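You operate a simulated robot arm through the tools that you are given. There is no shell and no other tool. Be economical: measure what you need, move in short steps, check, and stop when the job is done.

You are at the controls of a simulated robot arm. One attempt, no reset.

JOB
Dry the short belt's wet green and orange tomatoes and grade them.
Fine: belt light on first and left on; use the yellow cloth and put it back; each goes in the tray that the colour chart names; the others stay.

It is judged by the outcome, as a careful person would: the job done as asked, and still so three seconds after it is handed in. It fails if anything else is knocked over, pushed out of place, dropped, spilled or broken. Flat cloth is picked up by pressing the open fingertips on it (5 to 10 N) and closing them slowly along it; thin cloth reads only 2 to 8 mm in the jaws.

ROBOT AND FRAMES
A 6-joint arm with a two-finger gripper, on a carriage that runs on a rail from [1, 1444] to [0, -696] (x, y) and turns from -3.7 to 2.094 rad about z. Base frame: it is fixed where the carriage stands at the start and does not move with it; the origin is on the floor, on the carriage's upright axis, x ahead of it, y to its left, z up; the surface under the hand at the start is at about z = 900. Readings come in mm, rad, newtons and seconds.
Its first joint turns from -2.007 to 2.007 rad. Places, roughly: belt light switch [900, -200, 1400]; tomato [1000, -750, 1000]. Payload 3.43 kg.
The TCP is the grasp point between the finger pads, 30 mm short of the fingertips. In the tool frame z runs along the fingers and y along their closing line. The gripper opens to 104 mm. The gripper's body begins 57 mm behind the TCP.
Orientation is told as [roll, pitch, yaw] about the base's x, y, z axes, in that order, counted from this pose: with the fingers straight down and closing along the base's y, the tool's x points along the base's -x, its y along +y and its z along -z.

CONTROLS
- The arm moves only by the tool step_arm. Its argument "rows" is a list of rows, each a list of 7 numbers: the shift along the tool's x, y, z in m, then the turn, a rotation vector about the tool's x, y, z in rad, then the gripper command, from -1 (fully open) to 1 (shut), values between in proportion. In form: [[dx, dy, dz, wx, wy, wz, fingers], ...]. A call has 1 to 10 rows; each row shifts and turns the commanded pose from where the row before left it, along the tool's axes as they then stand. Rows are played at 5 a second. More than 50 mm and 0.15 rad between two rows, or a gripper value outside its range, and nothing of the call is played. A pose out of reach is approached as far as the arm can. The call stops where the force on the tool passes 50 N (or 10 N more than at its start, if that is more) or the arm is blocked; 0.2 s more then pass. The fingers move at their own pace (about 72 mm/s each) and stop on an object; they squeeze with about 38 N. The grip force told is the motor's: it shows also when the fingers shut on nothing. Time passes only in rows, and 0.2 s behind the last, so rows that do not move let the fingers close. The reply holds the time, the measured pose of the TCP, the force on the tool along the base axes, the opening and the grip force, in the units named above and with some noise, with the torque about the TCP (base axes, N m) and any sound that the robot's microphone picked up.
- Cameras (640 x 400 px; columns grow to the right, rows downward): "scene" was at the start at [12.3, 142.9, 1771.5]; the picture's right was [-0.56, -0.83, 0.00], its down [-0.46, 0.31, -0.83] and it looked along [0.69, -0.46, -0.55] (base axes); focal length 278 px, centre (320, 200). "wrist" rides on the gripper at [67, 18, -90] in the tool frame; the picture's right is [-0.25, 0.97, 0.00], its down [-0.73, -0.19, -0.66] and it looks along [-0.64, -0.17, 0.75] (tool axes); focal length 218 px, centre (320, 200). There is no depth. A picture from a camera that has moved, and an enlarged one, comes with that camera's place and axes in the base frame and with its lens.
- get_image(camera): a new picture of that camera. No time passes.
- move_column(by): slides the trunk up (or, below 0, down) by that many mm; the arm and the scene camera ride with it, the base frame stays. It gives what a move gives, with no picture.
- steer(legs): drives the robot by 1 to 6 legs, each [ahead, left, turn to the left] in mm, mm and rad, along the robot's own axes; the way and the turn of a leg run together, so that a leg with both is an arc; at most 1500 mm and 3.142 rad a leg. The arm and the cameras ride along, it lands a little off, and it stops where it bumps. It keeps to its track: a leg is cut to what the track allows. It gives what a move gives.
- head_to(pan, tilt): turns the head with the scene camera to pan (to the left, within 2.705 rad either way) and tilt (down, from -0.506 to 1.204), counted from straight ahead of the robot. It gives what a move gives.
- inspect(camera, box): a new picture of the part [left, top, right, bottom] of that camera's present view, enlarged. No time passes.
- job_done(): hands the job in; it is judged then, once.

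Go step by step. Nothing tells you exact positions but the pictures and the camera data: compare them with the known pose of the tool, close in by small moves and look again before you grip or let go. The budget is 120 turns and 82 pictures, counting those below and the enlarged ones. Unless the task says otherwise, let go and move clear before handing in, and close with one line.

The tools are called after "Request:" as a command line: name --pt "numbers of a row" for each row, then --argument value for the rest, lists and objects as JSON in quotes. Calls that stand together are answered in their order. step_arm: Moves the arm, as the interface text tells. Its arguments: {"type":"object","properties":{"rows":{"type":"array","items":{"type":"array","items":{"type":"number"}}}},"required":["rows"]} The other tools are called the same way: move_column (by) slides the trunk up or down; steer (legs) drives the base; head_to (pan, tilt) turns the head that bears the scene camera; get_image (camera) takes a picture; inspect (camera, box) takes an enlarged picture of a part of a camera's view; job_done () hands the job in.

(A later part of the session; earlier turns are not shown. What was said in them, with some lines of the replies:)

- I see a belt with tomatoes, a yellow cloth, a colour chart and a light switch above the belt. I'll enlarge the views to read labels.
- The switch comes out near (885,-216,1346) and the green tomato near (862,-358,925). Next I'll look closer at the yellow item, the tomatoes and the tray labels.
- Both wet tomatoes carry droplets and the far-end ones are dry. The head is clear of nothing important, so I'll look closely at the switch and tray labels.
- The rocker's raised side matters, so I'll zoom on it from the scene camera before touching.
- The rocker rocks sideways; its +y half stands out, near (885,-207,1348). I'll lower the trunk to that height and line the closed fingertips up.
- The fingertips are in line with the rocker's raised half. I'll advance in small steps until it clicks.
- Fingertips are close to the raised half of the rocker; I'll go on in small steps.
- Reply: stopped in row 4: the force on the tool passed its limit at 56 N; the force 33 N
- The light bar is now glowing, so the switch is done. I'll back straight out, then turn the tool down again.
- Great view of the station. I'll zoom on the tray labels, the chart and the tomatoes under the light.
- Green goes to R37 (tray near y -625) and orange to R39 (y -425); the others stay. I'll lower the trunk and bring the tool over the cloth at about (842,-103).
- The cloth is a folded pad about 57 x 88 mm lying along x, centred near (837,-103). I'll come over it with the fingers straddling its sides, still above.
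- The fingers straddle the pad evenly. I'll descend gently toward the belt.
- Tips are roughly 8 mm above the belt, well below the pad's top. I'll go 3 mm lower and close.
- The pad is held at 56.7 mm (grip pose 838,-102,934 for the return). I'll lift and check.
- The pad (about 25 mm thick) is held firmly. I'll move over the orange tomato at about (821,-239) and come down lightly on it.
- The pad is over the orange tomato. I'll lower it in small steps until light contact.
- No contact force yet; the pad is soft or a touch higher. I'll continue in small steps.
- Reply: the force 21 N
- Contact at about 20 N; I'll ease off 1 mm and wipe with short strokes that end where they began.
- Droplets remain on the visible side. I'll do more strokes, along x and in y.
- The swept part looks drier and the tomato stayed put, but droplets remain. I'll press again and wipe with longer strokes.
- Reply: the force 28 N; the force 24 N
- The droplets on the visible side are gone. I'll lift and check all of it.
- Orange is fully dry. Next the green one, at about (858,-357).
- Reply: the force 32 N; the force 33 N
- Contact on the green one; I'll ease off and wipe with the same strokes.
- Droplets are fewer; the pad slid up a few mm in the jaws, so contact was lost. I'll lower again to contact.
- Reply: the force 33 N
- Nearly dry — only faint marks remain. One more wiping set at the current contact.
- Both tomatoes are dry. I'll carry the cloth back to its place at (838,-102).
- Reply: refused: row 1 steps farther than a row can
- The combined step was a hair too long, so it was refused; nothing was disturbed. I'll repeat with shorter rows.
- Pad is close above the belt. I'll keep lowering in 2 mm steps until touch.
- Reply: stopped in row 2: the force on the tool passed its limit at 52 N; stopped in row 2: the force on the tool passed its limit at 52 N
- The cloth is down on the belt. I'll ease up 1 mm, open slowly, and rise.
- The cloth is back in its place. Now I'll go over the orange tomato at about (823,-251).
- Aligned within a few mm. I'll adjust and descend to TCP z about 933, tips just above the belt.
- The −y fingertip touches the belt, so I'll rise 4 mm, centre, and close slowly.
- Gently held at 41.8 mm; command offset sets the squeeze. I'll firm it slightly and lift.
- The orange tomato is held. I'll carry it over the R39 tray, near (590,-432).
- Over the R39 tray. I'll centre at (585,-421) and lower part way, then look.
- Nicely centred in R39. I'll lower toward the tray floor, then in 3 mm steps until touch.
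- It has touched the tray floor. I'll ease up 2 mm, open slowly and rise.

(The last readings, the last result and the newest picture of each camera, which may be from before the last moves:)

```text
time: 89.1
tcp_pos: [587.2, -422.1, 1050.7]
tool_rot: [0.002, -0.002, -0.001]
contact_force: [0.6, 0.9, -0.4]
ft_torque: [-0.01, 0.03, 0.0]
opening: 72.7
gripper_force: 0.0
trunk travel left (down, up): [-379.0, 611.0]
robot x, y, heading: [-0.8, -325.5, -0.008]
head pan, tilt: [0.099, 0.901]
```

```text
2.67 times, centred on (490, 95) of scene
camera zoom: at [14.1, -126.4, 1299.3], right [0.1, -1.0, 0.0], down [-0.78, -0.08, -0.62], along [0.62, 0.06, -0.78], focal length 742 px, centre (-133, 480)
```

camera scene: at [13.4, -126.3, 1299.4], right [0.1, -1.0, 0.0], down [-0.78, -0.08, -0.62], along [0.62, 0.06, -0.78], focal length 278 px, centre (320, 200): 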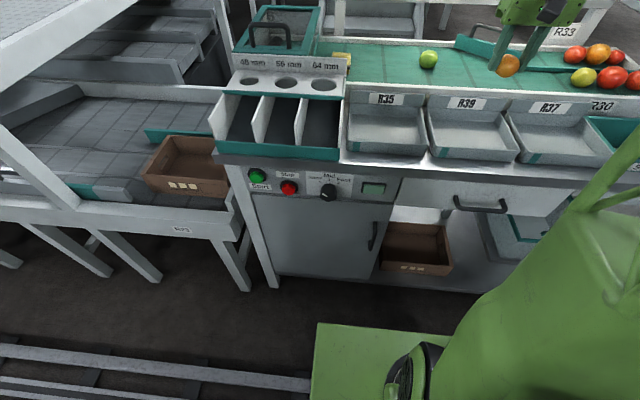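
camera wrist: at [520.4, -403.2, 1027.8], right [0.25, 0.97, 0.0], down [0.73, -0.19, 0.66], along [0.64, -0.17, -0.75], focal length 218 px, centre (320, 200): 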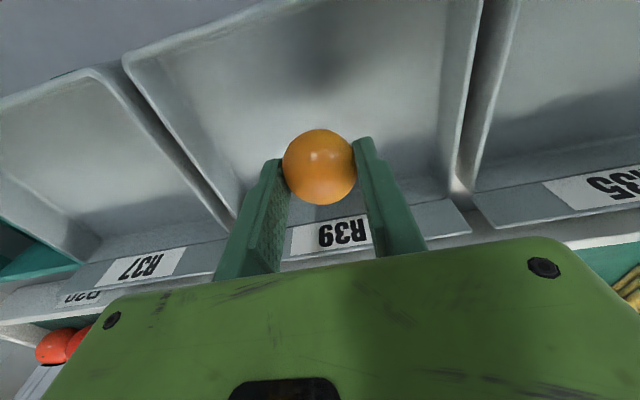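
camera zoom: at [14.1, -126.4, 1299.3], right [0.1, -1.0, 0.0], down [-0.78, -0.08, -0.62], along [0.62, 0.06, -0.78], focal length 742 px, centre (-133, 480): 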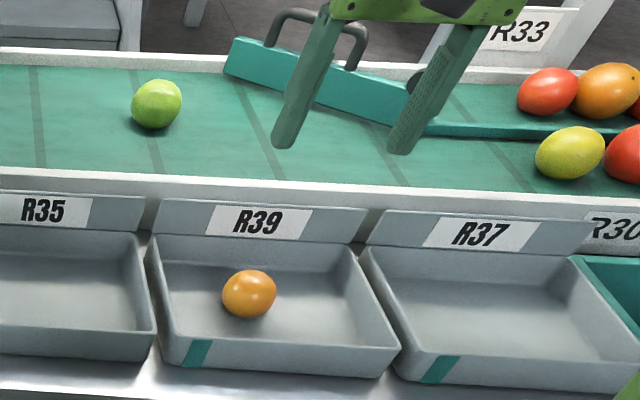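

Orange rests in R39. Now back to the green tomato near (857,-356).

Request:
step_arm --pt "-0.045 0.011 0 0 0 0 -0.65" --pt "-0.045 0.011 0 0 0 0 -0.65" --pt "-0.045 0.011 0 0 0 0 -0.65" --pt "-0.045 0.011 0 0 0 0 -0.65" --pt "-0.045 0.011 0 0 0 0 -0.65" --pt "-0.045 0.011 0 0 0 0 -0.65" --pt "0 0 0.03 0 0 0 -0.65" --pt "0 0 0.03 0 0 0 -0.65" --pt "0 0 0 0 0 0 -0.65"

Request:
get_image --camera "wrist"

```text
time: 91.1
tcp_pos: [857.6, -355.3, 988.5]
tool_rot: [0.002, -0.002, 0.0]
contact_force: [-0.5, -0.7, 0.5]
ft_torque: [0.02, -0.01, 0.02]
opening: 85.8
gripper_force: 0.0
trunk travel left (down, up): [-379.0, 611.0]
robot x, y, heading: [0.6, -329.1, -0.002]
head pan, tilt: [0.099, 0.901]
```

```text
20 pictures are left
camera wrist: at [791.6, -336.4, 1078.6], right [0.25, 0.97, 0.0], down [0.73, -0.19, 0.66], along [0.64, -0.17, -0.75], focal length 218 px, centre (320, 200)
```

wrist: 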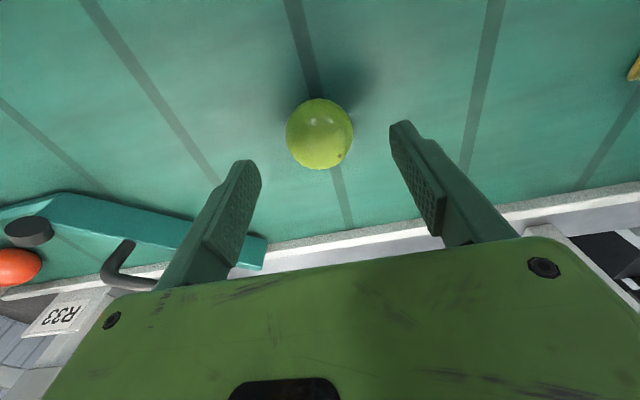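

Green is centred between the fingers and the diverter is well away. Descending to z ≈ 939.

Request:
step_arm --pt "-0.001 0 0.02 0 0 0 -0.65" --pt "0 0 0.02 0 0 0 -0.65" --pt "0 0 0.009 0 0 0 -0.65" --pt "0 0 0 0 0 0 -0.5" --pt "0 0 0 0 0 0 -0.3" --pt "0 0 0 0 0 0 -0.15" --pt "0 0 0 0 0 0 -0.08" --pt "0 0 0 0 0 0 -0.02" --pt "0 0 0 0 0 0 0.03" --pt "0 0 0 0 0 0 0.03"

Request:
get_image --camera "wrist"

```text
time: 93.3
tcp_pos: [859.7, -355.0, 941.5]
tool_rot: [0.002, -0.001, -0.001]
contact_force: [-0.3, 0.9, 0.7]
ft_torque: [0.0, 0.02, -0.01]
opening: 51.3
gripper_force: 0.6
trunk travel left (down, up): [-379.0, 611.0]
robot x, y, heading: [-0.5, -329.7, -0.006]
head pan, tilt: [0.099, 0.901]
```

```text
19 pictures are left
camera wrist: at [792.9, -337.1, 1031.1], right [0.25, 0.97, 0.0], down [0.73, -0.19, 0.66], along [0.64, -0.17, -0.75], focal length 218 px, centre (320, 200)
```

wrist: 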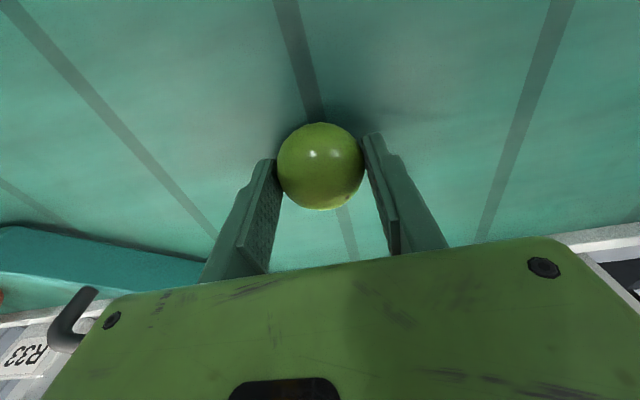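

Just touching at about 51 mm. I'll firm the grip and lift.

Request:
step_arm --pt "0 0 0 0 0 0 0.06" --pt "0 0 0 0 0 0 0.09" --pt "0 0 0 0 0 0 0.09" --pt "0 0 -0.015 0 0 0 0.09" --pt "0 0 -0.03 0 0 0 0.09" --pt "0 0 -0.04 0 0 0 0.09" --pt "0 0 -0.03 0 0 0 0.09" --pt "0 0 0 0 0 0 0.09"

Request:
get_image --camera "wrist"

```text
time: 95.1
tcp_pos: [856.8, -356.4, 1057.4]
tool_rot: [0.004, -0.001, -0.002]
contact_force: [0.1, -0.9, -0.1]
ft_torque: [-0.01, 0.04, -0.03]
opening: 50.3
gripper_force: 16.3
trunk travel left (down, up): [-379.0, 611.0]
robot x, y, heading: [-2.9, -323.1, -0.006]
head pan, tilt: [0.099, 0.901]
```

```text
18 pictures are left
camera wrist: at [791.4, -338.2, 1146.1], right [0.25, 0.97, 0.0], down [0.73, -0.19, 0.66], along [0.64, -0.17, -0.75], focal length 218 px, centre (320, 200)
```

wrist: 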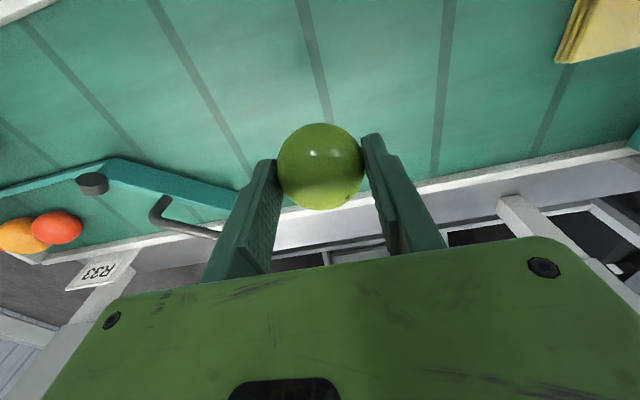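

Green is held. I'll carry it over the R37 tray, near (588,-622).

Request:
step_arm --pt "0.0299 -0.0296 0 0 0 0 0.09" --pt "0.0299 -0.0296 0 0 0 0 0.09" --pt "0.0299 -0.0296 0 0 0 0 0.09" --pt "0.0299 -0.0296 0 0 0 0 0.09" --pt "0.0299 -0.0296 0 0 0 0 0.09" --pt "0.0299 -0.0296 0 0 0 0 0.09" --pt "0.0299 -0.0296 0 0 0 0 0.09" --pt "0.0299 -0.0296 0 0 0 0 0.09" --pt "0.0299 -0.0296 0 0 0 0 0.09" --pt "0 0 0 0 0 0 0.09"

Request:
get_image --camera "wrist"

```text
time: 97.3
tcp_pos: [599.5, -624.5, 1046.9]
tool_rot: [0.009, 0.009, -0.001]
contact_force: [0.1, 0.2, -0.6]
ft_torque: [-0.02, -0.01, 0.0]
opening: 50.1
gripper_force: 16.1
trunk travel left (down, up): [-379.0, 611.0]
robot x, y, heading: [-0.2, -323.8, -0.007]
head pan, tilt: [0.099, 0.901]
```

```text
17 pictures are left
camera wrist: at [535.1, -608.3, 1137.4], right [0.25, 0.97, 0.01], down [0.74, -0.2, 0.65], along [0.63, -0.16, -0.76], focal length 218 px, centre (320, 200)
```

wrist: 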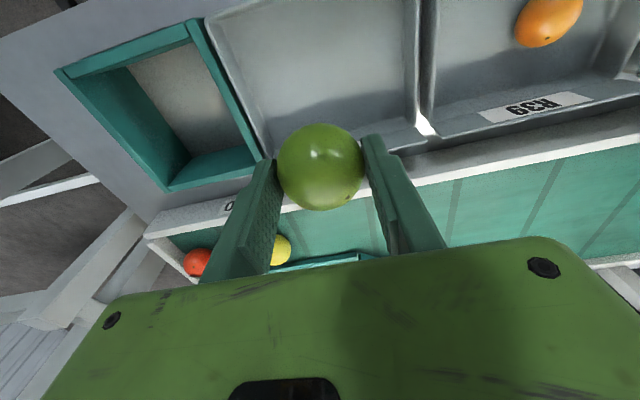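

The measured pose lags a little; I'll wait a beat and re-read it.

Request:
step_arm --pt "0 0 0 0 0 0 0.09" --pt "0 0 0 0 0 0 0.09"

Request:
get_image --camera "wrist"

```text
time: 97.9
tcp_pos: [599.0, -625.7, 1046.2]
tool_rot: [0.008, 0.012, -0.001]
contact_force: [0.0, -0.3, -0.9]
ft_torque: [-0.03, 0.01, 0.0]
opening: 50.4
gripper_force: 15.9
trunk travel left (down, up): [-379.0, 611.0]
robot x, y, heading: [0.7, -324.8, -0.003]
head pan, tilt: [0.099, 0.901]
```

```text
16 pictures are left
camera wrist: at [535.2, -607.8, 1137.4], right [0.25, 0.97, 0.01], down [0.74, -0.2, 0.65], along [0.63, -0.16, -0.76], focal length 218 px, centre (320, 200)
```

wrist: 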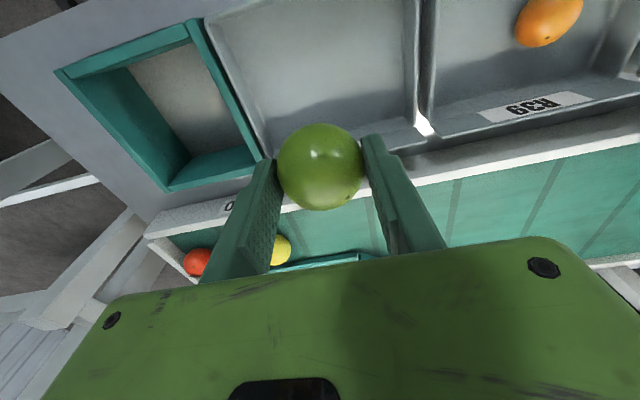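

The arm is at the edge of its posture here. I'll bring the tool back in y and drive the carriage 200 mm instead, so it repeats the easy R39 posture.

Request:
step_arm --pt "0 0.04 0 0 0 0 0.09" --pt "0 0.04 0 0 0 0 0.09" --pt "0 0.04 0 0 0 0 0.09" --pt "0 0.04 0 0 0 0 0.09" --pt "0 0.04 0 0 0 0 0.09" --pt "0 0 0 0 0 0 0.09"

Request:
steer --legs '[[0, -200, 0]]'

Request:
get_image --camera "wrist"

```text
time: 99.3
tcp_pos: [590.5, -422.8, 1056.2]
tool_rot: [0.002, -0.002, -0.001]
contact_force: [0.4, 0.1, -0.2]
ft_torque: [0.02, 0.04, -0.03]
opening: 50.3
gripper_force: 15.8
trunk travel left (down, up): [-379.0, 611.0]
robot x, y, heading: [0.4, -326.4, 0.0]
head pan, tilt: [0.099, 0.901]
```

```text
time: 100.9
tcp_pos: [590.0, -622.0, 1056.1]
tool_rot: [0.002, -0.001, -0.004]
contact_force: [-0.3, 0.4, -2.4]
ft_torque: [-0.01, 0.03, 0.02]
opening: 50.0
gripper_force: 15.6
trunk travel left (down, up): [-379.0, 611.0]
robot x, y, heading: [-0.8, -524.5, -0.003]
head pan, tilt: [0.099, 0.901]
```

```text
15 pictures are left
camera wrist: at [523.8, -603.4, 1145.9], right [0.26, 0.97, 0.0], down [0.73, -0.19, 0.66], along [0.64, -0.17, -0.75], focal length 218 px, centre (320, 200)
```

wrist: 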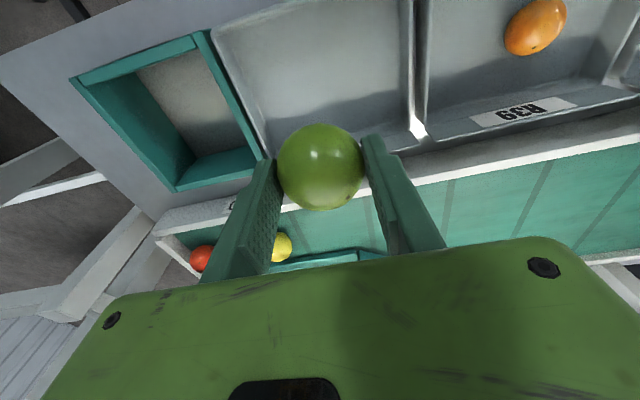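

Now directly over R37 with a good posture. I'll lower it in.

Request:
step_arm --pt "0 0 0.04 0 0 0 0.09" --pt "0 0 0.04 0 0 0 0.09" --pt "0 0 0.03 0 0 0 0.09" --pt "0 0 0.02 0 0 0 0.09" --pt "0 0 0 0 0 0 0.09"

Request:
step_arm --pt "0 0 0.006 0 0 0 0.09" --pt "0 0 0.004 0 0 0 0.09" --pt "0 0 0 0 0 0 0.09"

Request:
get_image --camera "wrist"

```text
time: 102.1
tcp_pos: [589.6, -621.3, 924.7]
tool_rot: [0.002, -0.001, -0.003]
contact_force: [-0.1, 0.2, 0.4]
ft_torque: [-0.02, -0.01, 0.05]
opening: 50.3
gripper_force: 15.7
trunk travel left (down, up): [-379.0, 611.0]
robot x, y, heading: [0.5, -525.1, -0.001]
head pan, tilt: [0.099, 0.901]
```

```text
time: 102.9
tcp_pos: [590.9, -620.4, 917.2]
tool_rot: [0.004, -0.002, -0.003]
contact_force: [-0.3, -0.6, -1.0]
ft_torque: [0.03, 0.03, 0.0]
opening: 50.2
gripper_force: 15.8
trunk travel left (down, up): [-379.0, 611.0]
robot x, y, heading: [1.1, -521.7, -0.001]
head pan, tilt: [0.099, 0.901]
```

```text
14 pictures are left
camera wrist: at [524.4, -602.8, 1005.8], right [0.26, 0.97, 0.0], down [0.73, -0.19, 0.66], along [0.64, -0.17, -0.75], focal length 218 px, centre (320, 200)
```

wrist: 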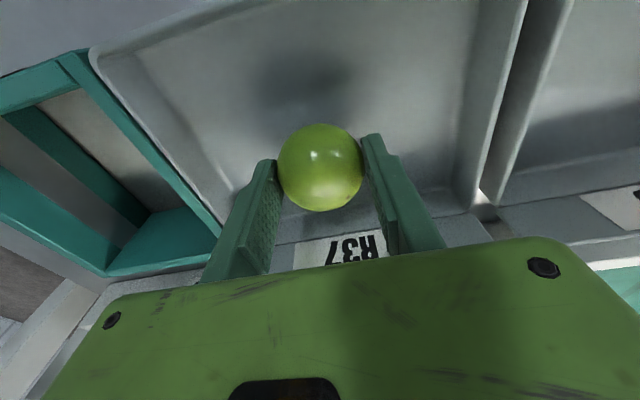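

Request:
step_arm --pt "0 0 0.003 0 0 0 0.09" --pt "0 0 0.003 0 0 0 0.09" --pt "0 0 0 0 0 0 0.09"

Request:
step_arm --pt "0 0 0.002 0 0 0 0.09" --pt "0 0 0.002 0 0 0 0.09" --pt "0 0 0 0 0 0 0.09"

```text
time: 103.7
tcp_pos: [589.3, -620.3, 911.7]
tool_rot: [0.001, -0.001, -0.003]
contact_force: [-0.1, 0.3, -0.9]
ft_torque: [0.0, 0.02, 0.0]
opening: 50.3
gripper_force: 15.8
trunk travel left (down, up): [-379.0, 611.0]
robot x, y, heading: [-1.4, -526.9, -0.002]
head pan, tilt: [0.099, 0.901]
```

```text
time: 104.5
tcp_pos: [590.3, -621.5, 906.0]
tool_rot: [0.001, 0.0, -0.003]
contact_force: [0.4, 0.3, -0.8]
ft_torque: [-0.02, -0.01, -0.01]
opening: 50.2
gripper_force: 16.3
trunk travel left (down, up): [-379.0, 611.0]
robot x, y, heading: [-0.2, -522.4, -0.005]
head pan, tilt: [0.099, 0.901]
```

Request:
step_arm --pt "0 0 0.002 0 0 0 0.09" --pt "0 0 0.002 0 0 0 0.09" --pt "0 0 0 0 0 0 0.09"

Request:
step_arm --pt "0 0 0.002 0 0 0 0.09" --pt "0 0 0 0 0 0 0.09"

```text
time: 105.3
tcp_pos: [589.6, -621.3, 903.9]
tool_rot: [0.001, -0.004, -0.003]
contact_force: [1.4, -1.0, 16.0]
ft_torque: [-0.06, -0.11, 0.01]
opening: 50.2
gripper_force: 16.3
trunk travel left (down, up): [-379.0, 611.0]
robot x, y, heading: [2.5, -526.5, -0.01]
head pan, tilt: [0.099, 0.901]
```

```text
time: 105.9
tcp_pos: [589.9, -623.4, 900.7]
tool_rot: [0.001, -0.001, -0.004]
contact_force: [-1.4, -0.1, 14.3]
ft_torque: [0.01, 0.02, -0.01]
opening: 50.0
gripper_force: 16.3
trunk travel left (down, up): [-379.0, 611.0]
robot x, y, heading: [-3.3, -521.2, -0.002]
head pan, tilt: [0.099, 0.901]
```

It is on the tray floor. I'll ease up, open slowly, rise clear and look.

Request:
step_arm --pt "0 0 -0.002 0 0 0 0.03" --pt "0 0 0 0 0 0 -0.06" --pt "0 0 0 0 0 0 -0.15" --pt "0 0 0 0 0 0 -0.3" --pt "0 0 0 0 0 0 -0.5" --pt "0 0 0 0 0 0 -0.55" --pt "0 0 -0.03 0 0 0 -0.55" --pt "0 0 -0.04 0 0 0 -0.55" --pt "0 0 -0.045 0 0 0 -0.55" --pt "0 0 -0.045 0 0 0 -0.55"

Request:
move_column --by 250

Request:
steer --legs '[[0, 200, 0]]'

Request:
get_image --camera "scene"

Request:
get_image --camera "wrist"

```text
time: 108.1
tcp_pos: [591.4, -624.6, 1061.7]
tool_rot: [0.002, -0.002, -0.004]
contact_force: [1.3, -0.1, -0.4]
ft_torque: [0.02, 0.04, 0.0]
opening: 80.7
gripper_force: 0.0
trunk travel left (down, up): [-379.0, 611.0]
robot x, y, heading: [-1.7, -522.5, -0.005]
head pan, tilt: [0.099, 0.901]
```

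```text
time: 110.7
tcp_pos: [591.9, -623.1, 1311.7]
tool_rot: [0.0, -0.002, -0.004]
contact_force: [0.2, 0.0, -0.1]
ft_torque: [0.03, 0.04, 0.0]
opening: 80.6
gripper_force: 0.1
trunk travel left (down, up): [-629.0, 361.0]
robot x, y, heading: [0.4, -523.3, 0.005]
head pan, tilt: [0.099, 0.901]
```

```text
time: 112.3
tcp_pos: [592.4, -419.8, 1312.2]
tool_rot: [0.001, -0.003, -0.003]
contact_force: [0.3, -0.4, -0.2]
ft_torque: [-0.02, 0.01, 0.0]
opening: 80.3
gripper_force: 0.0
trunk travel left (down, up): [-629.0, 361.0]
robot x, y, heading: [0.2, -316.0, -0.0]
head pan, tilt: [0.099, 0.901]
```

```text
13 pictures are left
camera scene: at [13.9, -120.8, 1549.4], right [0.1, -1.0, 0.0], down [-0.78, -0.08, -0.62], along [0.62, 0.06, -0.78], focal length 278 px, centre (320, 200)
```

scene: 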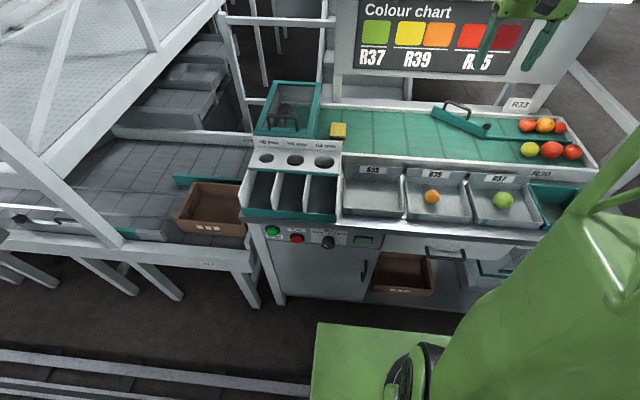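

```text
12 pictures are left
camera wrist: at [525.9, -401.0, 1402.1], right [0.26, 0.97, 0.0], down [0.73, -0.19, 0.66], along [0.64, -0.17, -0.75], focal length 218 px, centre (320, 200)
```

wrist: 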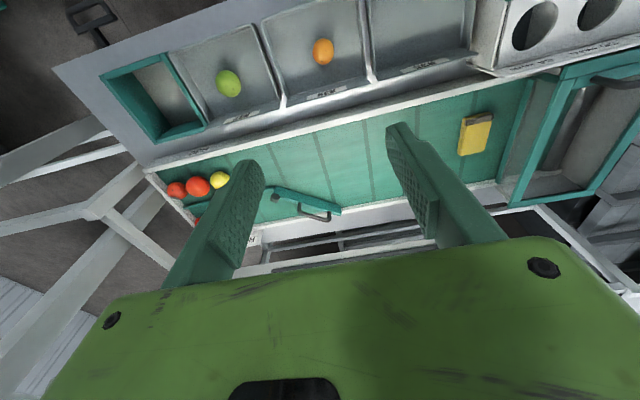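

Green sits in R37, orange in R39, and the cloth is back. A last zoom checks dryness, the cloth and the light.

Request:
inspect --camera "scene" --box '[320, 95, 560, 235]'

Request:
inspect --camera "wrist" --box '[170, 20, 370, 120]'

```text
2.67 times, centred on (440, 165) of scene
camera zoom: at [13.9, -120.8, 1549.4], right [0.1, -1.0, 0.0], down [-0.78, -0.08, -0.62], along [0.62, 0.06, -0.78], focal length 742 px, centre (0, 293)
```

zoom: 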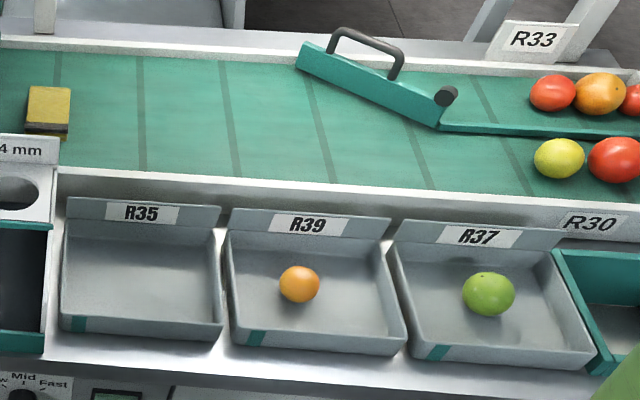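

```text
3.20 times, centred on (270, 70) of wrist
camera zoom: at [525.9, -401.0, 1402.1], right [0.26, 0.97, 0.0], down [0.73, -0.19, 0.66], along [0.64, -0.17, -0.75], focal length 698 px, centre (480, 616)
```

zoom: 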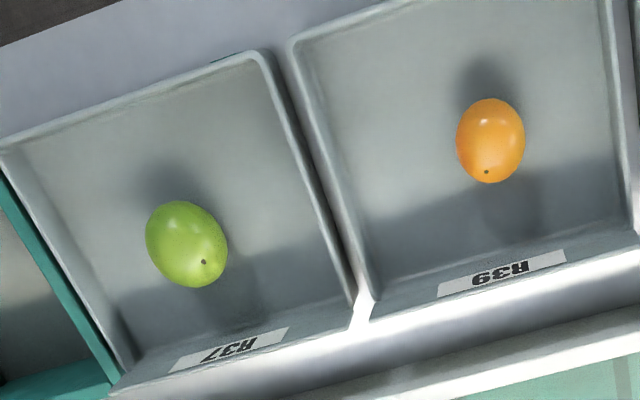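

Everything is in place: both tomatoes are dry and in the right trays, the cloth is back, the light is on and the others are untouched.

Request:
job_done

```text
The job is handed in.
```

I turned the belt light on first and left it on. I dried the green and orange tomatoes with the yellow cloth and put it back, then placed green in R37 and orange in R39, leaving the other tomatoes where they were.
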